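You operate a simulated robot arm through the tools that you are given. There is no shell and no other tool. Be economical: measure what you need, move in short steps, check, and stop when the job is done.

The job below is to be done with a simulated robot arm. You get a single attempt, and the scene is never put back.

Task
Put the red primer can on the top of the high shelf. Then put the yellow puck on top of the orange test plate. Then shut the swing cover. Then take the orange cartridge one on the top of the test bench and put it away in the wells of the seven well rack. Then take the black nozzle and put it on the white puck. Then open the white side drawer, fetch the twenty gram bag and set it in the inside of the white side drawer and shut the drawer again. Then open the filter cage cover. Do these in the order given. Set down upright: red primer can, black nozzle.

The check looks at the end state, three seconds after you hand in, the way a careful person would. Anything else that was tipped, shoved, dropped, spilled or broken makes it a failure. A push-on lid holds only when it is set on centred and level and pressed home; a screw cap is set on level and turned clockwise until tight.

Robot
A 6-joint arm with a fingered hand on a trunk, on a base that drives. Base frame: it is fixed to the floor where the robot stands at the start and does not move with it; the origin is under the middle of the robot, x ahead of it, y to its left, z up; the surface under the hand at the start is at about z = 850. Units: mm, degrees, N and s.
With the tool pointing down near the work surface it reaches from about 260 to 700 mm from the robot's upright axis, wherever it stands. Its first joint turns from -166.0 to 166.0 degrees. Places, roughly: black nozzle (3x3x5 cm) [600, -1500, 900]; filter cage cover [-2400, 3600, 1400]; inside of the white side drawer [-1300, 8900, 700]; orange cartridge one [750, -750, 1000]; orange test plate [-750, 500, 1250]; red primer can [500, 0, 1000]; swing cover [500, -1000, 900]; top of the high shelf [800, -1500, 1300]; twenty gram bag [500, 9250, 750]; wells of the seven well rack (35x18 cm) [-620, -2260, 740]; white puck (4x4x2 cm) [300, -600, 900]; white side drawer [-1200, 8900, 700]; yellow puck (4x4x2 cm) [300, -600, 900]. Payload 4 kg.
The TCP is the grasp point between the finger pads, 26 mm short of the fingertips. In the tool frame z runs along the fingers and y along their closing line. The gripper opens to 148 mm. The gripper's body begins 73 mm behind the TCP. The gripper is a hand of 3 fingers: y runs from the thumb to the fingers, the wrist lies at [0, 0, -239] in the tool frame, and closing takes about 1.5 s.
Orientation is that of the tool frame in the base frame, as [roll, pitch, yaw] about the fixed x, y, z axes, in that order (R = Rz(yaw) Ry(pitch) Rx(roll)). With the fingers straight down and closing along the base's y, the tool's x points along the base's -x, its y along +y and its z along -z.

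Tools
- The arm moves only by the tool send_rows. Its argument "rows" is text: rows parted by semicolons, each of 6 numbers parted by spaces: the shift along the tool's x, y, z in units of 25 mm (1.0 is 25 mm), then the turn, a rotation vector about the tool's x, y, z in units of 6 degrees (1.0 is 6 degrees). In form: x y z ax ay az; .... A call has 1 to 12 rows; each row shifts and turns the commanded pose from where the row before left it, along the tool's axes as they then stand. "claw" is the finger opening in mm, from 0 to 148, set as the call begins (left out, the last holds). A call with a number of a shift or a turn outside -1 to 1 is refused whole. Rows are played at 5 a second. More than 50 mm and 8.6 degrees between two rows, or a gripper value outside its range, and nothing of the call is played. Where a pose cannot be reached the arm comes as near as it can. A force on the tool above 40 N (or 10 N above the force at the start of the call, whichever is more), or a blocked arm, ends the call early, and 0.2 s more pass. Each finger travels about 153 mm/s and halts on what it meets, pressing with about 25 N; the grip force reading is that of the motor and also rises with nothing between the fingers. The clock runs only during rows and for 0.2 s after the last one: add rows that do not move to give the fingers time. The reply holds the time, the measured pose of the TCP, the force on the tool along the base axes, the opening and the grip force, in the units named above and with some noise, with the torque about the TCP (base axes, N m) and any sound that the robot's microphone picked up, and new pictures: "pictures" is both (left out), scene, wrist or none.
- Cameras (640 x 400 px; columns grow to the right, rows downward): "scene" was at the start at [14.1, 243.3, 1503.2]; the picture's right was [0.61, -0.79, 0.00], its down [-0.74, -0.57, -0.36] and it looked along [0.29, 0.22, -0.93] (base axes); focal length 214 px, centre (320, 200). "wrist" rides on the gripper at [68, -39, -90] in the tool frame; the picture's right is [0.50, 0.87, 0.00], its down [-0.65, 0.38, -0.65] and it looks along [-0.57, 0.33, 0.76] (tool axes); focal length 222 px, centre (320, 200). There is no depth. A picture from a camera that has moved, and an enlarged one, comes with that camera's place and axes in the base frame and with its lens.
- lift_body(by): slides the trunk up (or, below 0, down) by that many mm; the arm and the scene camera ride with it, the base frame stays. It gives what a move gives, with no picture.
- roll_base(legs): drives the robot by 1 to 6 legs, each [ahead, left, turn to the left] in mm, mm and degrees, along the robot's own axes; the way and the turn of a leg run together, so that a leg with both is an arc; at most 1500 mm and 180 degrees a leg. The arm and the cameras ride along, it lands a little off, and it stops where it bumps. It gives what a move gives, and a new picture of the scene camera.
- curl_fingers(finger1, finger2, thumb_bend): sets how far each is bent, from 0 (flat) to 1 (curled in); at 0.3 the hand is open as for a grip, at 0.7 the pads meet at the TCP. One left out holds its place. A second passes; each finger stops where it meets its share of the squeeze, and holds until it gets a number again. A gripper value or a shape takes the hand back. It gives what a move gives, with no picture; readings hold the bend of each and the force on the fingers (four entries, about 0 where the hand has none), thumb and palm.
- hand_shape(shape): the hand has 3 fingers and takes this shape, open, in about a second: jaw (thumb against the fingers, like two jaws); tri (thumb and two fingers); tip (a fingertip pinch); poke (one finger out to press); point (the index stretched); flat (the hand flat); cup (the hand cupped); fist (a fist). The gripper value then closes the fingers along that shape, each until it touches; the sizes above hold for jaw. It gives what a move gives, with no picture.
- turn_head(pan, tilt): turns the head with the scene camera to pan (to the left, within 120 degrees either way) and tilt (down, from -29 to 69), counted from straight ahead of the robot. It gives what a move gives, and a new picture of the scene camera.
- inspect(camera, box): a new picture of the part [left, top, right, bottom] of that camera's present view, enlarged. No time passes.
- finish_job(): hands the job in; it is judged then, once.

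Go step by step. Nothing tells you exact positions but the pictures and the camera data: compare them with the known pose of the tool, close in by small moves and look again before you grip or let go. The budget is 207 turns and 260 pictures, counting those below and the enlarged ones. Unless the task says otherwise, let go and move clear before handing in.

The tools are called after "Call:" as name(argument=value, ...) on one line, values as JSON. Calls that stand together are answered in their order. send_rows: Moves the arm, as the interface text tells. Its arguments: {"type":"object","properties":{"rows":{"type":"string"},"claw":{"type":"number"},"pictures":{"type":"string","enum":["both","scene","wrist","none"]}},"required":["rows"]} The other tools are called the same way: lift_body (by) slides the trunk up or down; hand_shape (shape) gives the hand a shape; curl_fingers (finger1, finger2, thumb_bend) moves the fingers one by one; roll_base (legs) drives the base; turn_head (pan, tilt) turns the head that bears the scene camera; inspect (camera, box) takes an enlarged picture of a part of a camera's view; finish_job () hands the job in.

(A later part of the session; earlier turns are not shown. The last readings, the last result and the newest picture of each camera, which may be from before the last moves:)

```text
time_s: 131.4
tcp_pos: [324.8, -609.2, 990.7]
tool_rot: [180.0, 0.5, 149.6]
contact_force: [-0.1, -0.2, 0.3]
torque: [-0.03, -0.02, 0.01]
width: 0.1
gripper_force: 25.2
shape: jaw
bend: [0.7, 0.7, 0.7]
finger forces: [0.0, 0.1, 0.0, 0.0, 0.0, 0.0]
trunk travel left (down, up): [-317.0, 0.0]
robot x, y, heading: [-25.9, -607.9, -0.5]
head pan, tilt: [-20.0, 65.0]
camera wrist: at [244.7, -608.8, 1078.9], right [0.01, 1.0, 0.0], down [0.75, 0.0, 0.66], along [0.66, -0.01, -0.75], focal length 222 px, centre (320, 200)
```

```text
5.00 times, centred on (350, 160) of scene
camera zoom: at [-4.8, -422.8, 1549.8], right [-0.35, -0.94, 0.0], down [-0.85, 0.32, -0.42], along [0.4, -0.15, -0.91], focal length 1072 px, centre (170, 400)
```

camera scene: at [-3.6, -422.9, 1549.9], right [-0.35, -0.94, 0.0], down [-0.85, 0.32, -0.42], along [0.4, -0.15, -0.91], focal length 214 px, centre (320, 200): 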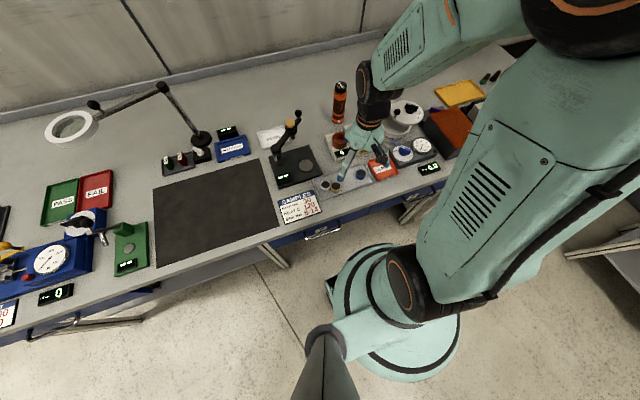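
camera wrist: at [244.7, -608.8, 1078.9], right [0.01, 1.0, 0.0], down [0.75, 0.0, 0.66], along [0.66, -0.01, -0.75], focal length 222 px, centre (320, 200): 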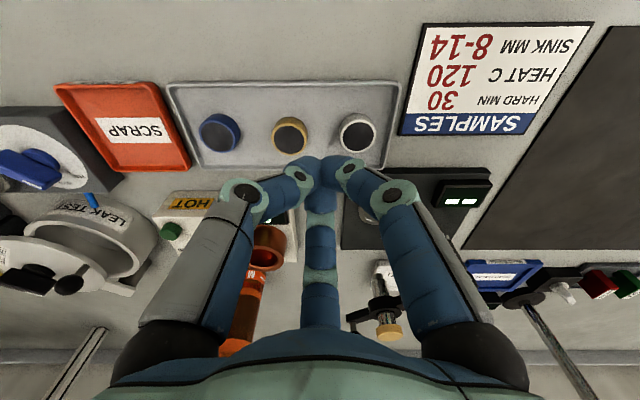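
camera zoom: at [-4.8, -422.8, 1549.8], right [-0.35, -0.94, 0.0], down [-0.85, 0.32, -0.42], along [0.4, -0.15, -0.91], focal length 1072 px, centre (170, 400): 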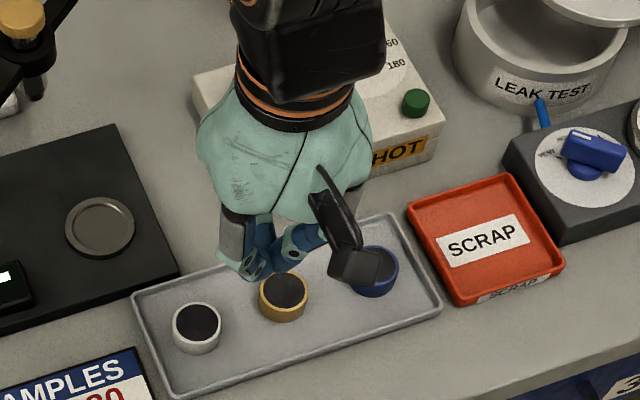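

The yellow puck is back in the tray's middle at about (342,-643). I go over it with the hand turned straight and opened only to 52, and check low above it.

Call:
send_rows(rows="-0.63 -0.44 0 0 0 0;-0.63 -0.45 0 0 0 0;0 0 0 0 0 -1;0 0 0 0 0 -1;0 0 0 0 0 -1;0 0 0 0 0 -1;0 0 0 0 0 -1;0 0 0.8 0 0 0;0 0 0.8 0 0 0;0 0 0.8 0 0 0;0 0 0.8 0 0 0;0 0 0 0 0 0", claw=54, pictures="wrist")

Call:
inspect(camera="scene", box=[300, 120, 400, 200])

```text
time_s: 134.0
tcp_pos: [341.6, -644.3, 910.3]
tool_rot: [-179.8, 0.4, 179.6]
contact_force: [-0.1, -0.4, 0.8]
torque: [0.0, -0.01, -0.03]
width: 54.0
gripper_force: 0.0
shape: jaw
bend: [0.77, 0.77, 0.7]
finger forces: [0.1, 0.0, 0.0, 0.2, 0.1, 0.1]
trunk travel left (down, up): [-317.0, 0.0]
robot x, y, heading: [-24.6, -609.3, -0.5]
head pan, tilt: [-20.0, 65.0]
camera wrist: at [271.9, -682.6, 998.7], right [-0.49, 0.87, -0.01], down [0.65, 0.38, 0.66], along [0.57, 0.32, -0.75], focal length 222 px, centre (320, 200)
```

wrist: 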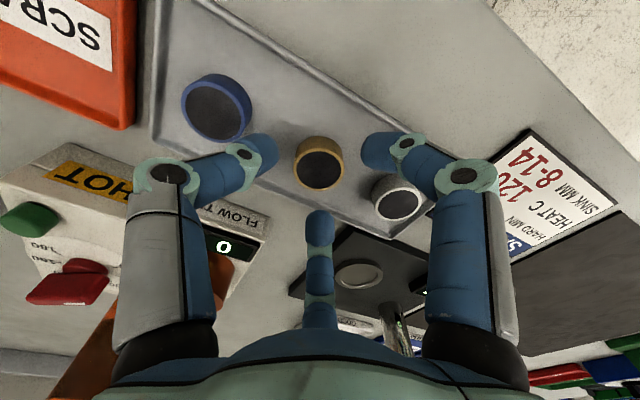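

```text
5.00 times, centred on (350, 160) of scene
camera zoom: at [-4.4, -422.8, 1549.8], right [-0.35, -0.94, 0.0], down [-0.85, 0.32, -0.42], along [0.4, -0.15, -0.91], focal length 1072 px, centre (170, 400)
```

zoom: 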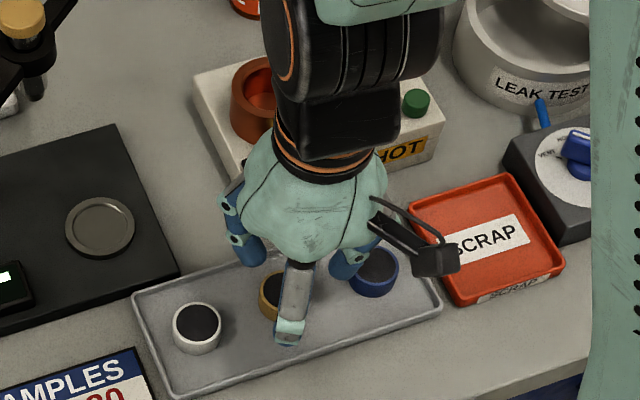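

Centred. I go down to z≈880 gently.

Call:
send_rows(rows="0 0 0.5 0 0 0;0 0 0.3 0 0 0;0 0 0.2 0 0 0;0 0 0.16 0 0 0;0 0 0 0 0 0", pictures="wrist")

```text
time_s: 135.2
tcp_pos: [342.3, -645.5, 880.1]
tool_rot: [-179.7, 0.3, 179.6]
contact_force: [-0.3, 0.7, 2.6]
torque: [0.05, 0.13, 0.0]
width: 54.2
gripper_force: 0.0
shape: jaw
bend: [0.77, 0.77, 0.7]
finger forces: [3.2, 0.0, 0.0, 0.0, 0.0, 0.0]
trunk travel left (down, up): [-317.0, 0.0]
robot x, y, heading: [-26.5, -612.0, -0.3]
head pan, tilt: [-20.0, 65.0]
camera wrist: at [272.5, -683.1, 969.4], right [-0.49, 0.87, -0.01], down [0.65, 0.38, 0.66], along [0.57, 0.32, -0.75], focal length 222 px, centre (320, 200)
```

wrist: 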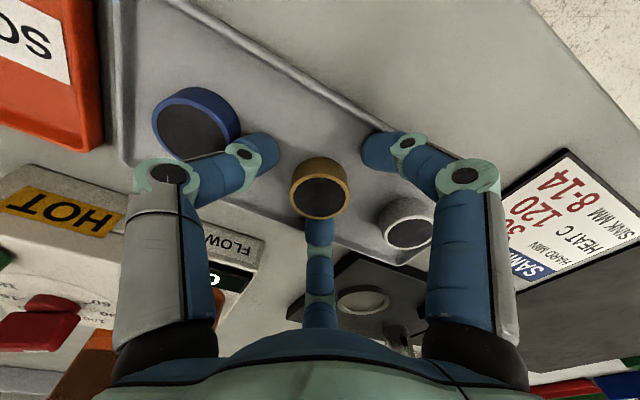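

One finger just brushes the front rim; I shift 4 mm inward, raise 1 mm and close.

Call:
send_rows(rows="0 0 -0.06 0 0 0;-0.18 0 0 0 0 0;0 0 0 0 0 0", pictures="none")

Call:
send_rows(rows="0 0 0 0 0 0;0 0 0 0 0 0;0 0 0 0 0 0;0 0 0 0 0 0;0 0 0 0 0 0;0 0 0 0 0 0", claw=20, pictures="wrist")

```text
time_s: 136.0
tcp_pos: [347.3, -643.2, 883.3]
tool_rot: [-179.7, 0.4, 179.6]
contact_force: [0.3, -0.9, 0.6]
torque: [0.02, 0.02, 0.0]
width: 54.0
gripper_force: 0.1
shape: jaw
bend: [0.77, 0.77, 0.7]
finger forces: [0.0, 0.0, 0.0, 0.2, 0.0, 0.0]
trunk travel left (down, up): [-317.0, 0.0]
robot x, y, heading: [-30.3, -613.1, -0.7]
head pan, tilt: [-20.0, 65.0]
```

```text
time_s: 137.4
tcp_pos: [346.9, -643.5, 884.0]
tool_rot: [-179.8, 0.3, 179.6]
contact_force: [-0.4, 0.1, -0.2]
torque: [0.02, 0.02, 0.03]
width: 28.1
gripper_force: 25.2
shape: jaw
bend: [0.75, 0.75, 0.7]
finger forces: [22.6, 22.8, 0.0, 0.0, 22.7, 0.0]
trunk travel left (down, up): [-317.0, 0.0]
robot x, y, heading: [-31.3, -611.4, -0.3]
head pan, tilt: [-20.0, 65.0]
camera wrist: at [277.0, -682.6, 972.1], right [-0.49, 0.87, -0.01], down [0.65, 0.38, 0.66], along [0.57, 0.32, -0.75], focal length 222 px, centre (320, 200)
```

wrist: 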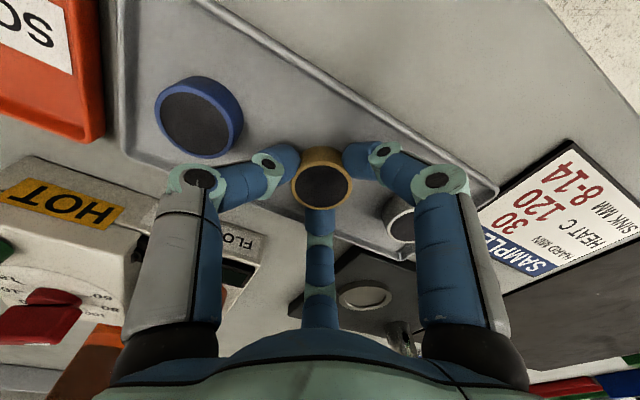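

A clean, even grip. I lift and draw back, then look for the orange test plate to the left.

Call:
send_rows(rows="0 0 -0.5 0 0 0;0 0 -1 0 0 0;0 0 -1 0 0 0;0 0 -1 0 0 0;0 0 -1 0 0 0;0 0 -1 0 0 0;0 0 -1 0 0 0;0 0 -1 0 0 0;0 0 -1 0 0 0;0 0 -1 0 0 0;0 0 -1 0 0 0;0 0 -1 0 0 0", pictures="wrist")

Call:
send_rows(rows="0 0 -1 0 0 0;0 0 -1 0 0 0;0 0 -1 0 0 0;0 0 -1 0 0 0;0 0 -1 0 0 0;0 0 -1 0 0 0;0 0 -1 0 0 0;0 0 -1 0 0 0", pictures="none")

Call:
turn_head(pan=110, tilt=20)

```text
time_s: 140.0
tcp_pos: [342.3, -644.8, 1171.1]
tool_rot: [-179.8, 0.4, 179.6]
contact_force: [0.6, 0.1, -1.1]
torque: [-0.01, -0.02, 0.0]
width: 28.1
gripper_force: 25.1
shape: jaw
bend: [0.75, 0.75, 0.7]
finger forces: [22.7, 23.1, 0.0, 0.0, 22.4, 0.0]
trunk travel left (down, up): [-317.0, 0.0]
robot x, y, heading: [-29.4, -612.7, -0.4]
head pan, tilt: [-20.0, 65.0]
camera wrist: at [273.0, -683.2, 1259.5], right [-0.49, 0.87, -0.01], down [0.65, 0.38, 0.66], along [0.57, 0.32, -0.75], focal length 222 px, centre (320, 200)
```

wrist: 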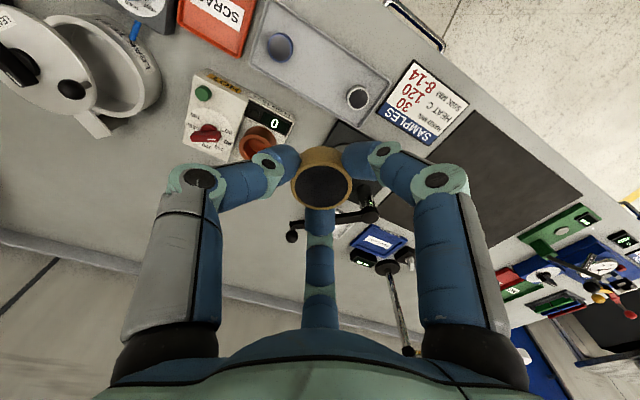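

```text
time_s: 141.8
tcp_pos: [344.4, -642.0, 1370.8]
tool_rot: [-179.7, 0.4, 179.6]
contact_force: [-0.4, -0.7, -0.4]
torque: [-0.01, 0.01, 0.01]
width: 27.9
gripper_force: 25.2
shape: jaw
bend: [0.75, 0.75, 0.7]
finger forces: [22.7, 23.2, 0.1, 0.2, 22.5, 0.0]
trunk travel left (down, up): [-317.0, 0.0]
robot x, y, heading: [-27.3, -612.1, -0.4]
head pan, tilt: [-20.0, 65.0]
```

```text
time_s: 143.9
tcp_pos: [343.2, -642.3, 1370.2]
tool_rot: [-179.8, 0.4, 179.5]
contact_force: [-0.4, 0.5, 0.0]
torque: [0.01, -0.03, 0.01]
width: 28.1
gripper_force: 25.1
shape: jaw
bend: [0.75, 0.75, 0.7]
finger forces: [22.6, 23.2, 0.0, 0.0, 22.5, 0.0]
trunk travel left (down, up): [-317.0, 0.0]
robot x, y, heading: [-28.4, -609.9, -0.2]
head pan, tilt: [110.0, 20.0]
camera scene: at [-92.2, -313.8, 1613.5], right [0.94, 0.33, 0.0], down [0.11, -0.32, -0.94], along [-0.31, 0.89, -0.34], focal length 214 px, centre (320, 200)
```

scene: 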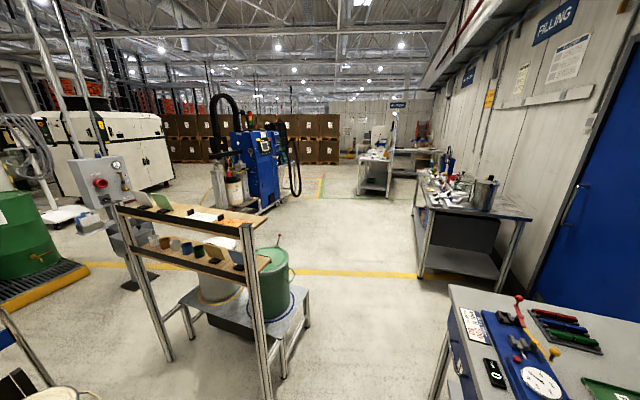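

Call:
inspect(camera="scene", box=[100, 175, 300, 300])

```text
3.20 times, centred on (200, 238) of scene
camera zoom: at [-92.2, -313.8, 1613.5], right [0.94, 0.33, 0.0], down [0.11, -0.32, -0.94], along [-0.31, 0.89, -0.34], focal length 686 px, centre (704, 80)
```

zoom: 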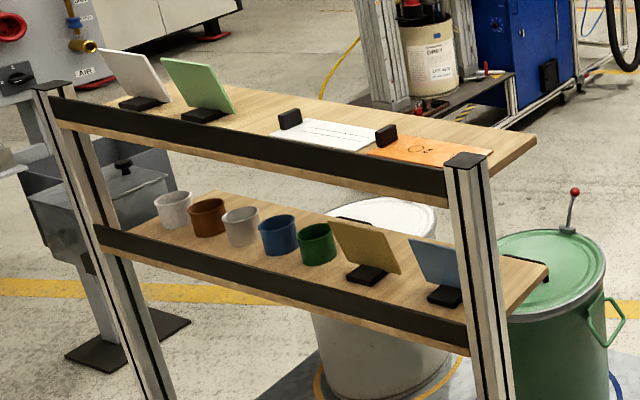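

The orange plate lies flat at the right end of the rack's top board, about (-840,490), z≈1130. I back away from the bench, turn left and drive towards it.

Call:
roll_base(legs=[[-380, 0, 0], [0, 0, 90.3], [650, 0, 0]])

Call:
turn_head(pan=30, tilt=40)

```text
time_s: 153.4
tcp_pos: [-415.5, 401.9, 1370.2]
tool_rot: [-179.8, 0.4, -88.2]
contact_force: [-0.7, -0.4, -0.6]
torque: [0.03, 0.02, 0.03]
width: 27.7
gripper_force: 24.6
shape: jaw
bend: [0.75, 0.75, 0.7]
finger forces: [22.5, 23.4, 0.0, 0.0, 22.5, 0.0]
trunk travel left (down, up): [-317.0, 0.0]
robot x, y, heading: [-428.3, 25.7, 91.7]
head pan, tilt: [110.0, 20.0]
camera scene: at [-728.5, -46.4, 1613.5], right [-0.37, 0.93, 0.0], down [0.32, 0.13, -0.94], along [-0.87, -0.35, -0.34], focal length 214 px, centre (320, 200)
```

scene: 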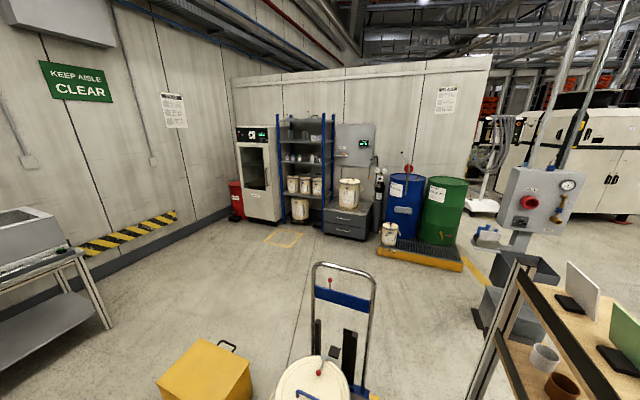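

```text
time_s: 154.9
tcp_pos: [-413.6, 401.9, 1371.3]
tool_rot: [-179.8, 0.4, -88.2]
contact_force: [0.3, 0.9, 0.3]
torque: [0.03, 0.0, 0.01]
width: 28.1
gripper_force: 25.1
shape: jaw
bend: [0.75, 0.75, 0.7]
finger forces: [22.5, 23.3, 0.1, 0.0, 22.5, 0.0]
trunk travel left (down, up): [-317.0, 0.0]
robot x, y, heading: [-430.1, 28.7, 92.1]
head pan, tilt: [30.0, 40.0]
camera scene: at [-687.1, 60.3, 1582.1], right [0.85, 0.53, 0.0], down [0.34, -0.55, -0.77], along [-0.41, 0.65, -0.64], focal length 214 px, centre (320, 200)
```

scene: 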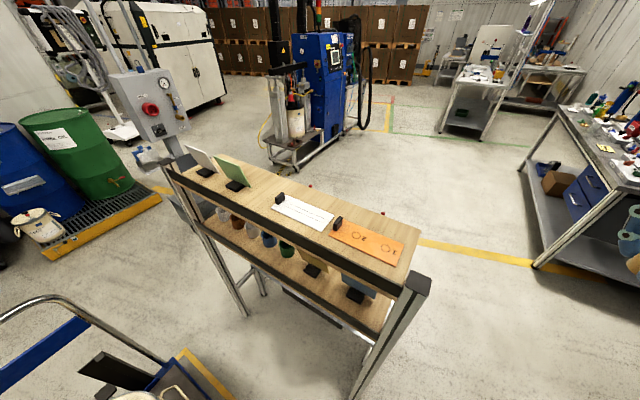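

I see the orange plate lying flat on the board. I enlarge it.

Call:
inspect(camera="scene", box=[260, 180, 440, 300])

```text
3.33 times, centred on (350, 240) of scene
camera zoom: at [-687.1, 60.3, 1582.1], right [0.85, 0.53, 0.0], down [0.34, -0.55, -0.77], along [-0.41, 0.65, -0.64], focal length 715 px, centre (220, 67)
```

zoom: 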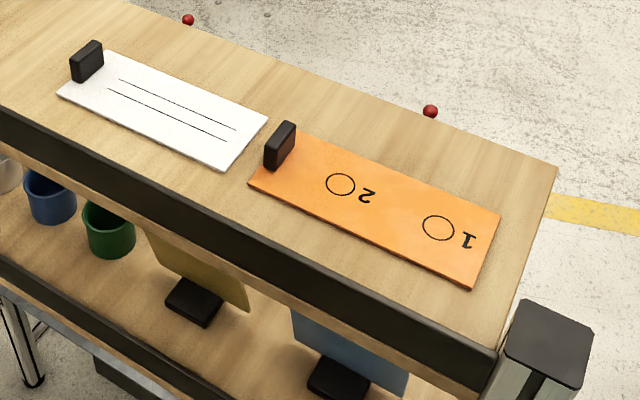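

I carry the puck left over the board at height and look again for a second bearing on the plate.

Call:
send_rows(rows="-0.04 1 0 0 0 0;-0.04 1 0 0 0 0;-0.04 1 0 0 0 0;-0.04 1 0 0 0 0;-0.04 1 0 0 0 0;-0.04 1 0 0 0 0;-0.04 1 0 0 0 0;-0.04 1 0 0 0 0;-0.04 1 0 0 0 0;-0.04 1 0 0 0 0;-0.04 1 0 0 0 0;-0.04 1 0 0 0 0")

```text
time_s: 157.5
tcp_pos: [-716.5, 403.7, 1366.4]
tool_rot: [-179.7, 0.3, -88.1]
contact_force: [0.5, 1.1, 0.1]
torque: [-0.01, -0.03, -0.04]
width: 27.7
gripper_force: 24.7
shape: jaw
bend: [0.75, 0.75, 0.7]
finger forces: [22.4, 23.3, 0.0, 0.0, 22.5, 0.0]
trunk travel left (down, up): [-317.0, 0.0]
robot x, y, heading: [-430.8, 29.1, 92.0]
head pan, tilt: [30.0, 40.0]
camera scene: at [-688.0, 60.8, 1582.0], right [0.85, 0.53, 0.0], down [0.34, -0.55, -0.77], along [-0.4, 0.65, -0.64], focal length 214 px, centre (320, 200)
camera wrist: at [-677.2, 337.5, 1455.3], right [-0.85, -0.53, -0.01], down [-0.4, 0.64, 0.66], along [-0.34, 0.56, -0.75], focal length 222 px, centre (320, 200)
```

scene: 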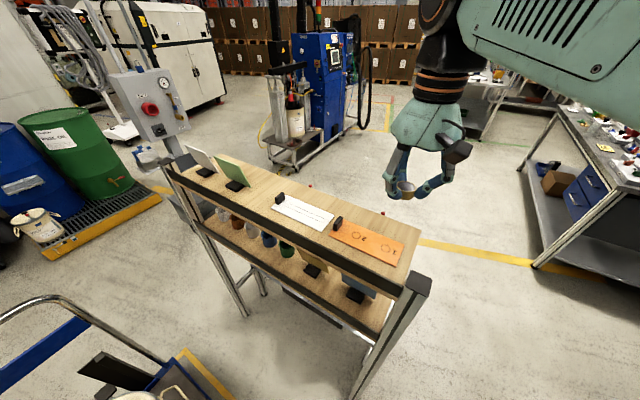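
wrist: 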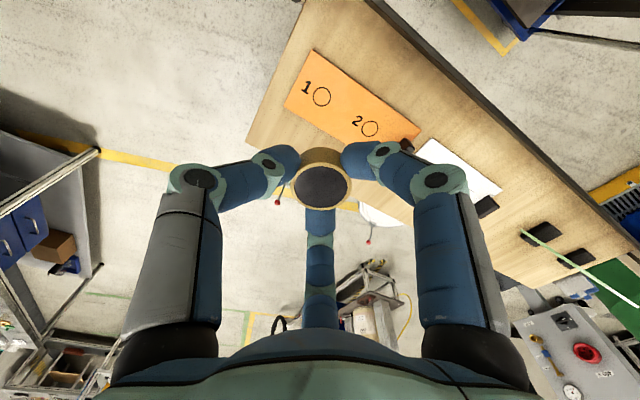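

The plate's top is at z≈1173; its middle (between the circles) at (-756,407). I move over it and descend.

Call:
send_rows(rows="-0.1 0.8 0 0 0 0;-0.1 0.8 0 0 0 0;0 0 1 0 0 0;0 0 1 0 0 0;0 0 1 0 0 0;0 0 1 0 0 0;0 0 1 0 0 0;0 0 0.6 0 0 0;0 0 0 0 0 0")

```text
time_s: 159.5
tcp_pos: [-755.1, 407.4, 1228.6]
tool_rot: [-179.8, 0.4, -88.1]
contact_force: [0.0, 0.0, -0.6]
torque: [0.03, 0.04, 0.03]
width: 27.4
gripper_force: 25.5
shape: jaw
bend: [0.75, 0.75, 0.7]
finger forces: [22.4, 23.4, 0.0, 0.0, 22.5, 0.0]
trunk travel left (down, up): [-317.0, 0.0]
robot x, y, heading: [-431.3, 26.1, 91.9]
head pan, tilt: [30.0, 40.0]
camera scene: at [-687.0, 60.3, 1582.1], right [0.85, 0.53, 0.0], down [0.34, -0.55, -0.77], along [-0.41, 0.65, -0.64], focal length 214 px, centre (320, 200)
camera wrist: at [-715.3, 340.5, 1316.4], right [-0.85, -0.53, -0.01], down [-0.4, 0.64, 0.66], along [-0.34, 0.56, -0.75], focal length 222 px, centre (320, 200)
```

scene: 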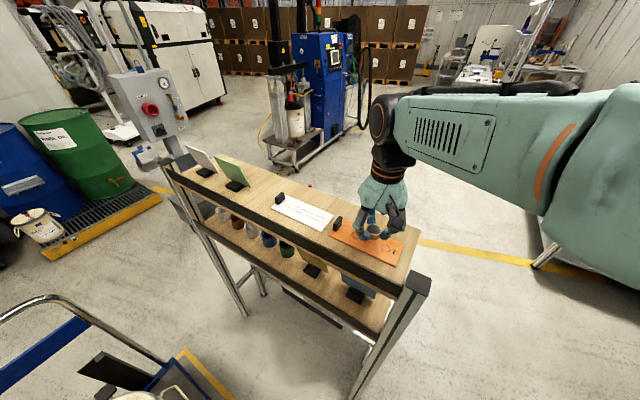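
wrist: 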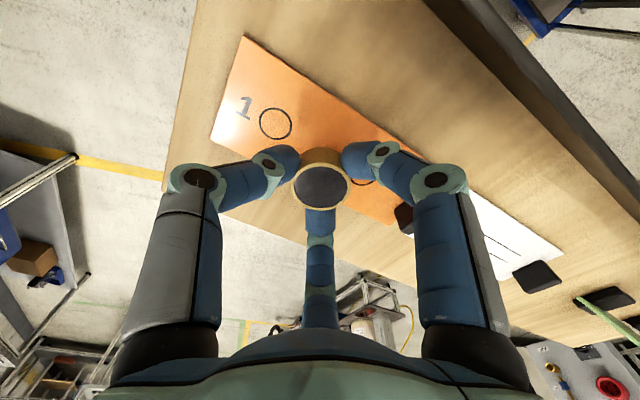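

Placement lines up. I lower in fine steps until contact.

Call:
send_rows(rows="0 0 0.6 0 0 0;0 0 0.15 0 0 0;0 0 0.1 0 0 0;0 0 0.1 0 0 0;0 0 0.1 0 0 0;0 0 0.1 0 0 0;0 0 0.1 0 0 0;0 0 0.1 0 0 0", pictures="wrist")

```text
time_s: 161.4
tcp_pos: [-751.9, 408.2, 1201.1]
tool_rot: [179.8, 1.1, -88.0]
contact_force: [1.3, 0.1, 22.6]
torque: [0.02, -0.04, -0.04]
width: 30.3
gripper_force: 24.8
shape: jaw
bend: [0.76, 0.76, 0.71]
finger forces: [27.4, 27.2, 0.0, 0.0, 29.1, 0.1]
trunk travel left (down, up): [-317.0, 0.0]
robot x, y, heading: [-431.3, 28.7, 91.9]
head pan, tilt: [30.0, 40.0]
stopped in row 8: the force on the tool passed its limit at 41 N (the readings are from after the stop); the commanded pose is now the measured one
camera wrist: at [-713.1, 340.6, 1288.2], right [-0.85, -0.53, 0.0], down [-0.4, 0.63, 0.67], along [-0.35, 0.57, -0.74], focal length 222 px, centre (320, 200)
```

wrist: 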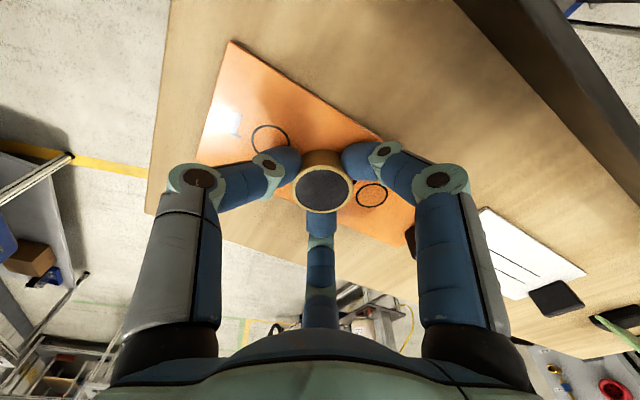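

Contact made. I ease up 2 mm, open gently, and rise.

Call:
send_rows(rows="0 0 -0.1 0 0 0;0 0 0 0 0 0", pictures="none")

Call:
send_rows(rows="0 0 0 0 0 0;0 0 0 0 0 0;0 0 0 0 0 0;0 0 0 0 0 0;0 0 -0.6 0 0 0;0 0 -1 0 0 0;0 0 -1 0 0 0;0 0 -1 0 0 0;0 0 -1 0 0 0;0 0 -1 0 0 0;0 0 -1 0 0 0", claw=55, pictures="both")

```text
time_s: 162.0
tcp_pos: [-753.6, 407.9, 1202.6]
tool_rot: [179.9, 0.9, -88.2]
contact_force: [-1.2, 2.2, 18.9]
torque: [0.07, 0.01, 0.04]
width: 30.4
gripper_force: 25.1
shape: jaw
bend: [0.76, 0.76, 0.71]
finger forces: [27.0, 28.4, 0.0, 0.1, 27.1, 0.1]
trunk travel left (down, up): [-317.0, 0.0]
robot x, y, heading: [-429.0, 25.6, 91.8]
head pan, tilt: [30.0, 40.0]
```

```text
time_s: 164.4
tcp_pos: [-756.4, 406.3, 1363.8]
tool_rot: [-180.0, 0.7, -88.1]
contact_force: [-0.1, -0.3, -1.0]
torque: [0.01, 0.04, 0.0]
width: 54.8
gripper_force: 0.0
shape: jaw
bend: [0.77, 0.77, 0.7]
finger forces: [0.1, 0.1, 0.0, 0.0, 0.0, 0.1]
trunk travel left (down, up): [-317.0, 0.0]
robot x, y, heading: [-427.8, 25.7, 92.0]
head pan, tilt: [30.0, 40.0]
camera scene: at [-687.0, 60.4, 1582.2], right [0.85, 0.53, 0.0], down [0.34, -0.55, -0.77], along [-0.41, 0.65, -0.64], focal length 214 px, centre (320, 200)
camera wrist: at [-715.4, 339.4, 1452.5], right [-0.85, -0.53, -0.01], down [-0.4, 0.63, 0.66], along [-0.35, 0.56, -0.75], focal length 222 px, centre (320, 200)
```

scene: 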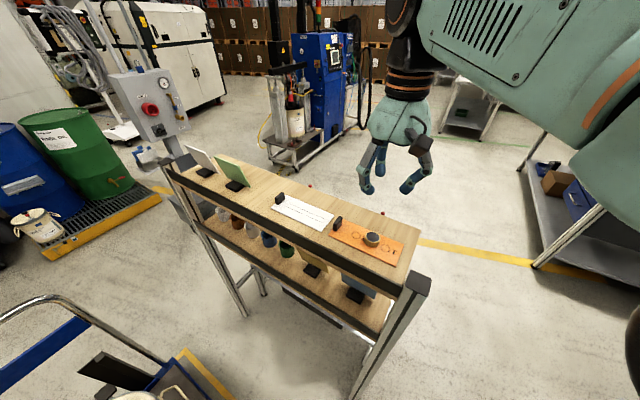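
wrist: 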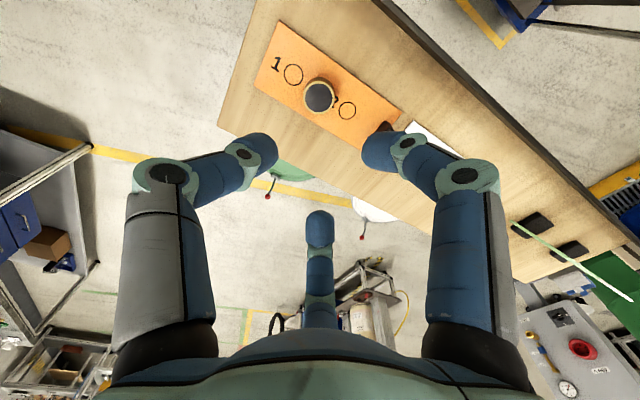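

The puck rests on the plate's middle. Now I fold the arm back and drive to the swing cover of the leak-test pot.

Call:
send_rows(rows="0 -1 0 0 0 0;0 -1 0 0 0 0;0 -1 0 0 0 0;0 -1 0 0 0 0;0 -1 0 0 0 0;0 -1 0 0 0 0;0 -1 0 0 0 0;0 -1 0 0 0 0;0 -1 0 0 0 0;0 -1 0 0 0 0;0 -1 0 0 0 0;0 -1 0 0 0 0", pictures="none")

Call:
roll_base(legs=[[-1000, 0, 0], [0, 0, -92], [350, 0, 0]])

Call:
turn_head(pan=0, tilt=50)

```text
time_s: 167.0
tcp_pos: [-454.1, 418.9, 1365.3]
tool_rot: [179.8, 0.7, -88.1]
contact_force: [1.3, -0.5, 0.3]
torque: [0.0, -0.01, 0.01]
width: 55.1
gripper_force: 0.0
shape: jaw
bend: [0.77, 0.77, 0.7]
finger forces: [0.1, 0.0, 0.1, 0.0, 0.0, 0.0]
trunk travel left (down, up): [-317.0, 0.0]
robot x, y, heading: [-427.3, 28.2, 91.8]
head pan, tilt: [30.0, 40.0]
```

```text
time_s: 178.1
tcp_pos: [338.2, -1007.0, 1366.4]
tool_rot: [-180.0, 0.6, 176.2]
contact_force: [-0.8, -0.4, -0.2]
torque: [0.02, 0.03, 0.02]
width: 55.0
gripper_force: 0.1
shape: jaw
bend: [0.77, 0.77, 0.7]
finger forces: [0.0, 0.0, 0.0, 0.0, 0.0, 0.0]
trunk travel left (down, up): [-317.0, 0.0]
robot x, y, heading: [-51.4, -990.9, -3.8]
head pan, tilt: [30.0, 40.0]
camera scene: at [3.0, -742.8, 1582.0], right [0.44, -0.9, 0.0], down [-0.58, -0.28, -0.77], along [0.69, 0.34, -0.64], focal length 214 px, centre (320, 200)
```

scene: 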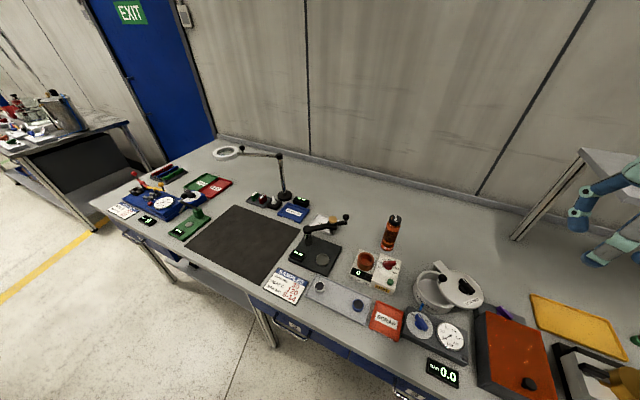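

```text
time_s: 179.1
tcp_pos: [337.1, -1007.1, 1365.0]
tool_rot: [-180.0, 0.7, 176.2]
contact_force: [-1.3, -0.5, -0.1]
torque: [0.0, -0.03, 0.0]
width: 54.7
gripper_force: 0.1
shape: jaw
bend: [0.77, 0.77, 0.7]
finger forces: [0.0, 0.1, 0.0, 0.1, 0.1, 0.0]
trunk travel left (down, up): [-317.0, 0.0]
robot x, y, heading: [-55.5, -990.8, -3.9]
head pan, tilt: [0.0, 50.0]
camera scene: at [3.3, -785.3, 1568.0], right [-0.07, -1.0, 0.0], down [-0.76, 0.05, -0.64], along [0.64, -0.04, -0.77], focal length 214 px, centre (320, 200)
```

scene: 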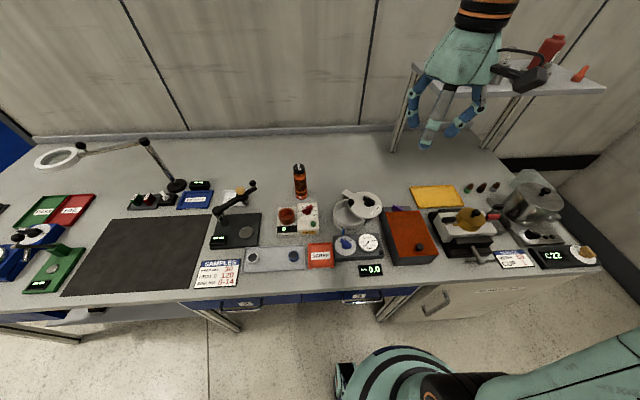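

Call:
inspect(camera="scene", box=[300, 170, 420, 270])

Call:
inspect(camera="scene", box=[200, 140, 360, 270])

```text
4.00 times, centred on (360, 220) of scene
camera zoom: at [3.3, -785.3, 1568.0], right [-0.07, -1.0, 0.0], down [-0.76, 0.05, -0.64], along [0.64, -0.04, -0.77], focal length 858 px, centre (160, 120)
```

zoom: 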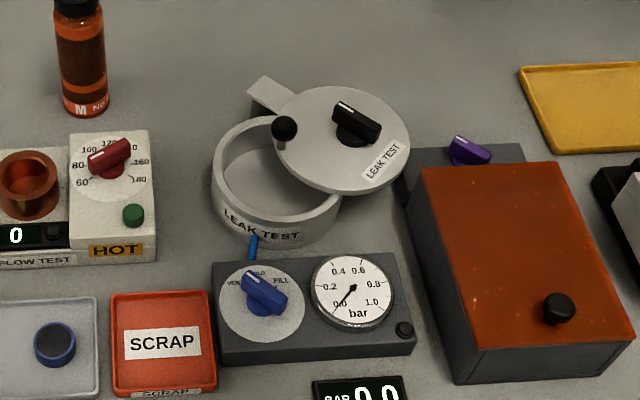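

```text
3.08 times, centred on (280, 205) of scene
camera zoom: at [3.3, -785.3, 1568.0], right [-0.07, -1.0, 0.0], down [-0.76, 0.05, -0.64], along [0.64, -0.04, -0.77], focal length 660 px, centre (443, 185)
```

zoom: 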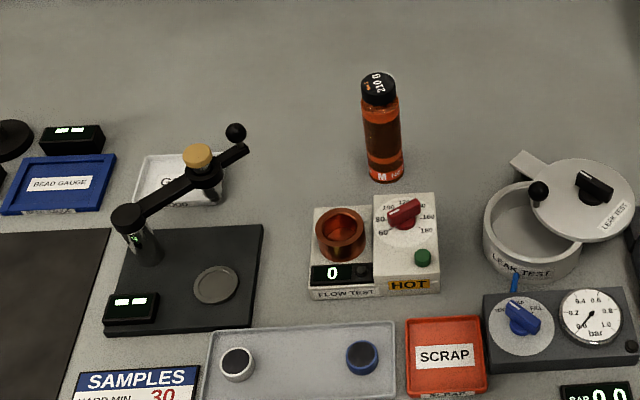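

The lid is pivoted behind the pot at about (573,-931) and swung ~39° to the right; the ball handle on it is near (499,-933). I bring the closed fingertips above it for a closer look.

Call:
send_rows(rows="-0.53 0.19 1 0 0 0;-0.53 0.19 1 0 0 0;-0.53 0.19 1 0 0 0;-0.53 0.19 1 0 0 0;-0.53 0.19 1 0 0 0;-0.53 0.19 1 0 0 0;-0.53 0.19 1 0 0 0;-0.53 0.19 1 0 0 0;-0.53 0.19 1 0 0 0;-0.53 0.19 1 0 0 0;-0.53 0.19 1 0 0 0;-0.53 0.19 0.6 0 0 0", claw=0)

Call:
inspect(camera="scene", box=[300, 150, 420, 250])

```text
time_s: 181.7
tcp_pos: [500.5, -958.7, 1076.6]
tool_rot: [-180.0, 0.8, 176.3]
contact_force: [-0.2, 0.1, 0.4]
torque: [0.01, -0.01, -0.02]
width: 0.0
gripper_force: 24.2
shape: jaw
bend: [0.7, 0.7, 0.7]
finger forces: [0.0, 0.0, 0.0, 0.1, 0.1, 0.0]
trunk travel left (down, up): [-317.0, 0.0]
robot x, y, heading: [-53.1, -989.2, -3.9]
head pan, tilt: [0.0, 50.0]
camera scene: at [3.9, -785.3, 1567.9], right [-0.07, -1.0, 0.0], down [-0.76, 0.05, -0.64], along [0.64, -0.04, -0.77], focal length 214 px, centre (320, 200)
camera wrist: at [428.8, -993.1, 1164.1], right [-0.44, 0.9, -0.01], down [0.67, 0.33, 0.66], along [0.6, 0.29, -0.75], focal length 222 px, centre (320, 200)
```

scene: 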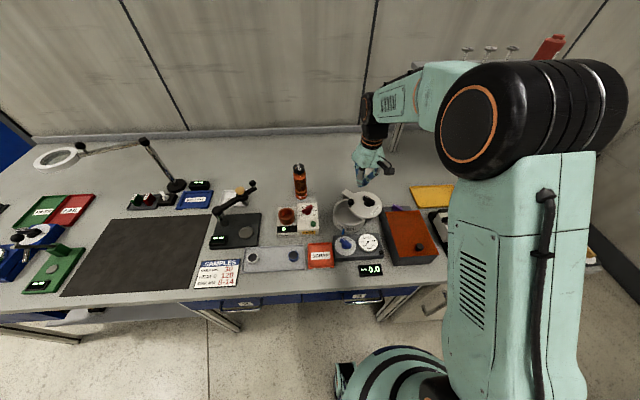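
wrist: 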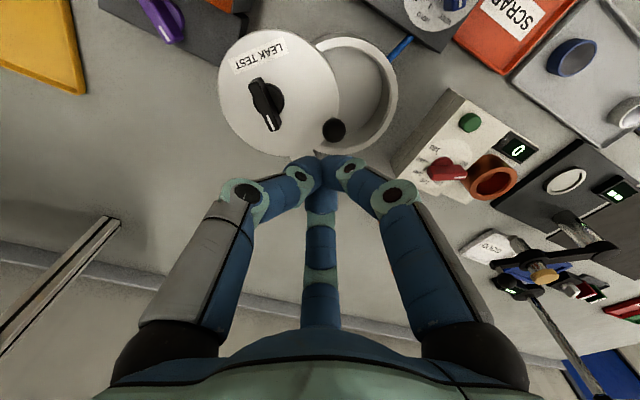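

```text
4.00 times, centred on (360, 200) of scene
camera zoom: at [3.9, -785.3, 1567.9], right [-0.07, -1.0, 0.0], down [-0.76, 0.05, -0.64], along [0.64, -0.04, -0.77], focal length 858 px, centre (160, 200)
```

zoom: 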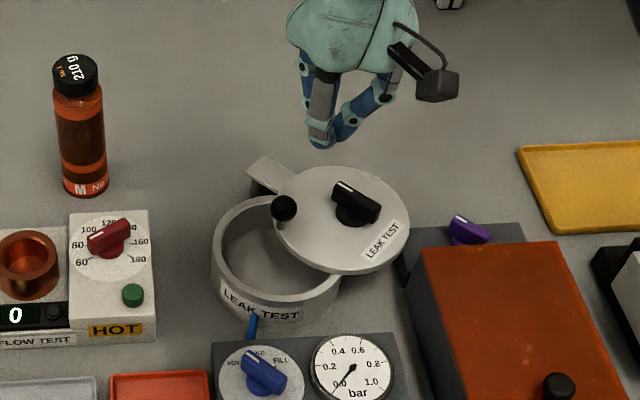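

The ball sits at about (517,-935,928). I lower the closed tips on its right side to z≈945.

Call:
send_rows(rows="-0.6 -0.26 0 0 0 0;0 0 1 0 0 0;0 0 1 0 0 0;0 0 1 0 0 0;0 0 1 0 0 0;0 0 0.8 0 0 0;0 0 0.4 0 0 0;0 0 0 0 0 0", pictures="wrist")

Call:
inspect(camera="scene", box=[300, 150, 420, 250])

```text
time_s: 183.5
tcp_pos: [520.8, -968.9, 947.6]
tool_rot: [-180.0, 0.7, 176.2]
contact_force: [1.0, 0.0, 0.7]
torque: [0.01, 0.02, 0.01]
width: 0.0
gripper_force: 25.2
shape: jaw
bend: [0.7, 0.7, 0.7]
finger forces: [0.0, 0.0, 0.0, 0.0, 0.0, 0.0]
trunk travel left (down, up): [-317.0, 0.0]
robot x, y, heading: [-50.9, -991.6, -3.8]
head pan, tilt: [0.0, 50.0]
camera wrist: at [449.0, -1002.8, 1035.1], right [-0.44, 0.9, -0.01], down [0.67, 0.33, 0.66], along [0.6, 0.29, -0.75], focal length 222 px, centre (320, 200)
```

wrist: 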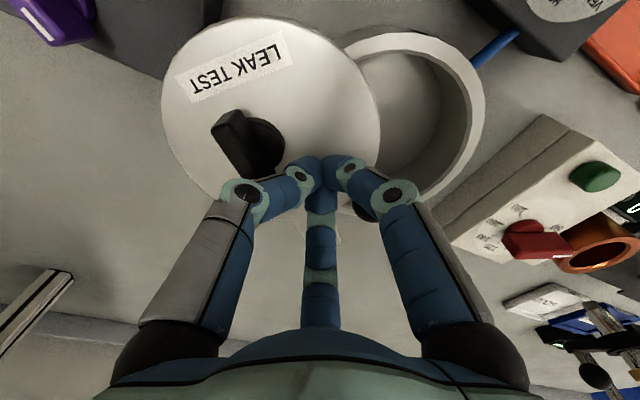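

```text
4.00 times, centred on (360, 200) of scene
camera zoom: at [3.3, -785.4, 1568.0], right [-0.07, -1.0, 0.0], down [-0.76, 0.05, -0.64], along [0.64, -0.04, -0.77], focal length 858 px, centre (160, 200)
```

zoom: 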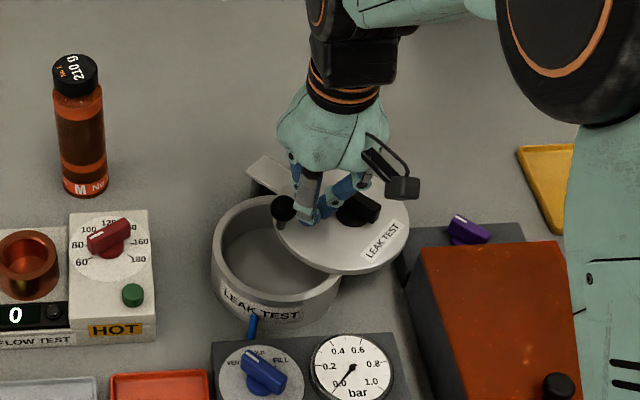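

The tips are right behind the ball. I push it along its arc to the left.

Call:
send_rows(rows="0.11 0.47 0 0 0 0;0.12 0.55 0 0 0 0;0.08 0.56 0 0 0 0;0.03 0.48 0 0 0 0;-0.13 0.49 0 0 0 0;-0.17 0.41 0 0 0 0;-0.26 0.34 0 0 0 0;0 0 0 0 0 0", pictures="wrist")

Call:
inspect(camera="scene", box=[300, 150, 420, 250])

```text
time_s: 185.3
tcp_pos: [528.6, -894.8, 946.7]
tool_rot: [-179.6, 0.1, 176.0]
contact_force: [-9.2, -24.5, 4.2]
torque: [-0.19, 0.06, -0.2]
width: 0.0
gripper_force: 25.2
shape: jaw
bend: [0.7, 0.7, 0.7]
finger forces: [29.2, 3.0, 0.0, 0.0, 0.0, 0.0]
trunk travel left (down, up): [-317.0, 0.0]
robot x, y, heading: [-55.4, -999.2, -3.7]
head pan, tilt: [0.0, 50.0]
stopped in row 8: the force on the tool passed its limit at 41 N (the readings are from after the stop); the commanded pose is now the measured one
camera wrist: at [456.9, -929.1, 1035.9], right [-0.44, 0.9, -0.01], down [0.68, 0.33, 0.65], along [0.59, 0.28, -0.76], focal length 222 px, centre (320, 200)
```

wrist: 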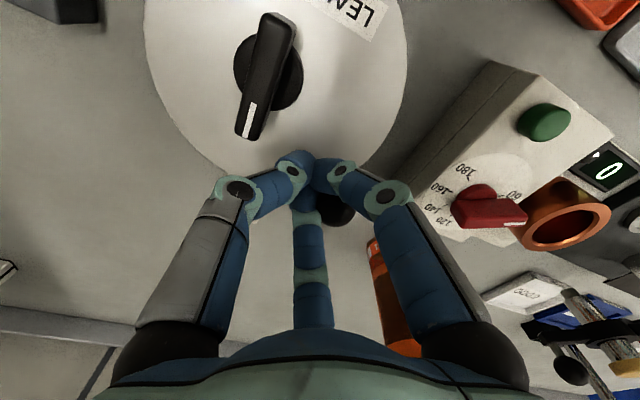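

```text
4.00 times, centred on (360, 200) of scene
camera zoom: at [1.9, -788.6, 1568.4], right [-0.07, -1.0, 0.0], down [-0.76, 0.05, -0.64], along [0.64, -0.04, -0.77], focal length 858 px, centre (160, 200)
```

zoom: 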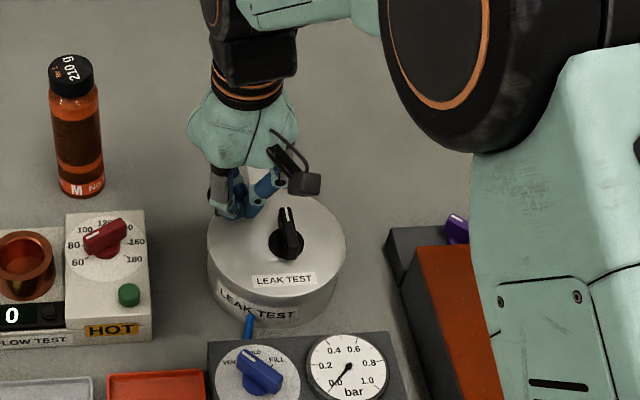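

The cover now sits square on the pot. I back away and rise, then look at the orange cartridge.

Call:
send_rows(rows="0 -0.6 0 0 0 0;0 0 -1 0 0 0;0 0 -1 0 0 0;0 0 -1 0 0 0;0 0 -1 0 0 0;0 0 -1 0 0 0;0 0 -1 0 0 0;0 0 -1 0 0 0;0 0 -1 0 0 0", claw=0, pictures="wrist")

Call:
inspect(camera="scene", box=[280, 150, 400, 250])

```text
time_s: 187.3
tcp_pos: [528.0, -903.6, 1146.7]
tool_rot: [-179.9, 0.3, 176.1]
contact_force: [-0.1, 0.3, 0.2]
torque: [0.01, 0.01, 0.0]
width: 0.0
gripper_force: 24.4
shape: jaw
bend: [0.7, 0.7, 0.7]
finger forces: [0.0, 0.0, 0.0, 0.0, 0.1, 0.0]
trunk travel left (down, up): [-317.0, 0.0]
robot x, y, heading: [-57.4, -993.7, -4.1]
head pan, tilt: [0.0, 50.0]
camera wrist: at [456.0, -937.6, 1236.0], right [-0.44, 0.9, -0.01], down [0.68, 0.34, 0.66], along [0.59, 0.28, -0.75], focal length 222 px, centre (320, 200)
```

wrist: 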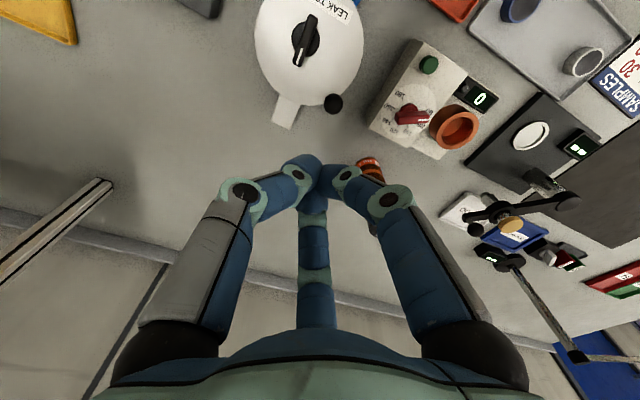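

```text
4.00 times, centred on (340, 200) of scene
camera zoom: at [3.0, -786.0, 1568.0], right [-0.07, -1.0, 0.0], down [-0.76, 0.05, -0.64], along [0.64, -0.04, -0.77], focal length 858 px, centre (240, 200)
```

zoom: 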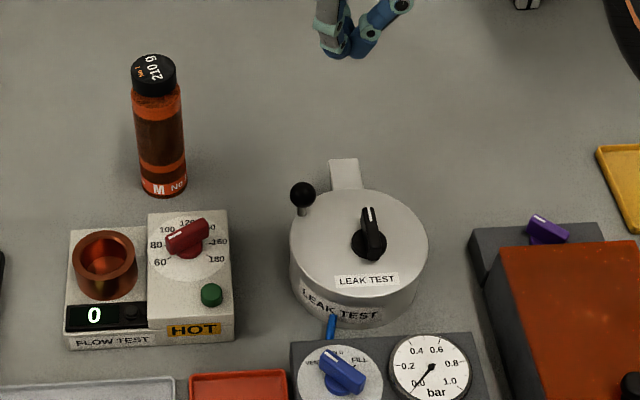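

The cartridge "No 1" stands at about (628,-740), 46 mm wide, top at z≈1025. I drive left 245 so that it is well within reach.

Call:
roll_base(legs=[[20, 245, 4]])

Call:
send_rows(rows="0 0 0 0 0 0;0 0 0 0 0 0;0 0 0 0 0 0;0 0 0 0 0 0;0 0 0 0 0 0", claw=100, pictures="wrist")

Call:
turn_head(pan=-5, tilt=40)

```text
time_s: 190.0
tcp_pos: [546.8, -619.9, 1147.2]
tool_rot: [-179.8, 0.4, -179.7]
contact_force: [0.6, 0.7, 0.4]
torque: [-0.03, -0.03, 0.0]
width: 0.0
gripper_force: 24.7
shape: jaw
bend: [0.7, 0.7, 0.7]
finger forces: [0.1, 0.0, 0.1, 0.0, 0.0, 0.0]
trunk travel left (down, up): [-317.0, 0.0]
robot x, y, heading: [-25.3, -754.4, 0.6]
head pan, tilt: [0.0, 50.0]
camera scene: at [15.4, -541.2, 1567.9], right [0.01, -1.0, 0.0], down [-0.77, -0.01, -0.64], along [0.64, 0.0, -0.77], focal length 214 px, centre (320, 200)
```

scene: 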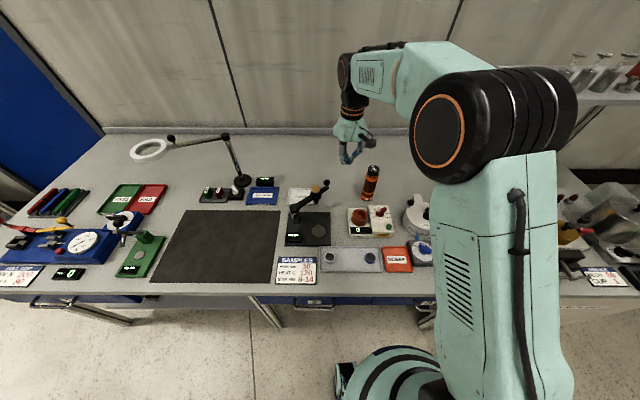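

```text
time_s: 191.2
tcp_pos: [547.3, -620.2, 1148.6]
tool_rot: [-179.8, 0.4, -179.8]
contact_force: [0.3, -0.2, -0.7]
torque: [-0.02, -0.03, -0.01]
width: 99.9
gripper_force: 0.0
shape: jaw
bend: [0.29, 0.29, 0.72]
finger forces: [0.0, 0.1, 0.1, 0.1, 0.1, 0.1]
trunk travel left (down, up): [-317.0, 0.0]
robot x, y, heading: [-26.1, -749.8, 0.3]
head pan, tilt: [0.0, 50.0]
camera wrist: at [478.3, -659.5, 1235.7], right [-0.5, 0.86, -0.01], down [0.65, 0.38, 0.66], along [0.57, 0.33, -0.75], focal length 222 px, centre (320, 200)
```

wrist: 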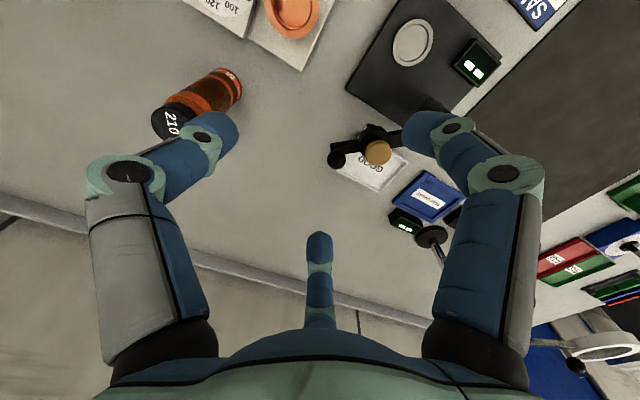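

```text
time_s: 191.9
tcp_pos: [547.0, -619.9, 1147.7]
tool_rot: [-179.7, 0.2, -179.8]
contact_force: [-0.3, 0.0, -0.3]
torque: [-0.01, 0.04, 0.01]
width: 99.7
gripper_force: 0.1
shape: jaw
bend: [0.29, 0.29, 0.72]
finger forces: [0.0, 0.0, 0.1, 0.0, 0.0, 0.1]
trunk travel left (down, up): [-317.0, 0.0]
robot x, y, heading: [-26.4, -747.7, 0.5]
head pan, tilt: [-5.0, 40.0]
camera scene: at [23.1, -548.8, 1582.1], right [-0.08, -1.0, 0.0], down [-0.64, 0.05, -0.77], along [0.76, -0.06, -0.64], focal length 214 px, centre (320, 200)
```

scene: 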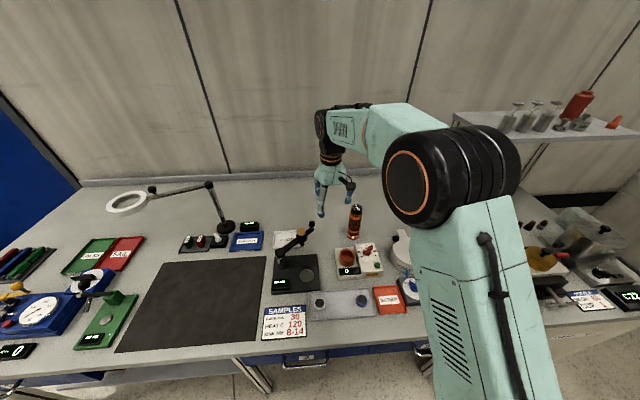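

The cap is at about (626,-741). I move over it.

Call:
send_rows(rows="-0.53 -0.8 0 0 0 0;-0.53 -0.8 0 0 0 0;-0.53 -0.8 0 0 0 0;-0.53 -0.8 0 0 0 0;-0.53 -0.82 0 0 0 0;-0.53 -0.82 0 0 0 0;0 0 0.8 0 0 0;0 0 0.8 0 0 0;0 0 0 0 0 0", claw=100)

```text
time_s: 193.9
tcp_pos: [628.2, -742.2, 1108.1]
tool_rot: [-179.8, 0.4, -179.6]
contact_force: [0.1, 0.5, 0.3]
torque: [-0.01, 0.0, 0.01]
width: 99.9
gripper_force: 0.1
shape: jaw
bend: [0.29, 0.29, 0.72]
finger forces: [0.0, 0.1, 0.1, 0.0, 0.1, 0.0]
trunk travel left (down, up): [-317.0, 0.0]
robot x, y, heading: [-24.5, -748.7, 0.5]
head pan, tilt: [-5.0, 40.0]
camera scene: at [23.0, -548.7, 1582.1], right [-0.08, -1.0, 0.0], down [-0.64, 0.05, -0.77], along [0.76, -0.06, -0.64], focal length 214 px, centre (320, 200)
camera wrist: at [558.8, -781.6, 1196.0], right [-0.5, 0.86, -0.01], down [0.65, 0.38, 0.66], along [0.57, 0.33, -0.75], focal length 222 px, centre (320, 200)
```

scene: 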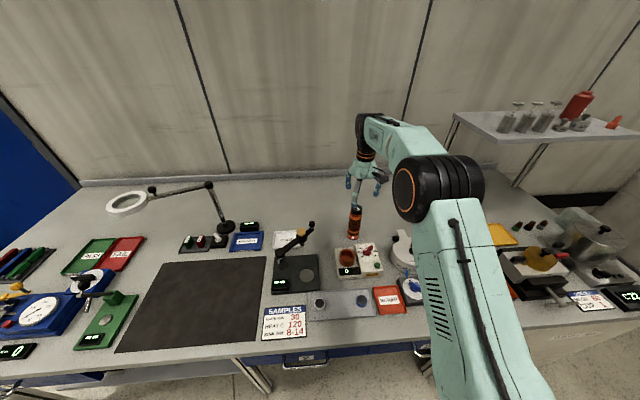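
wrist: 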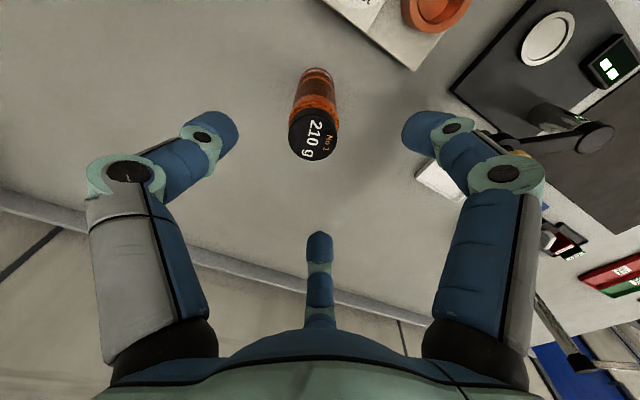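

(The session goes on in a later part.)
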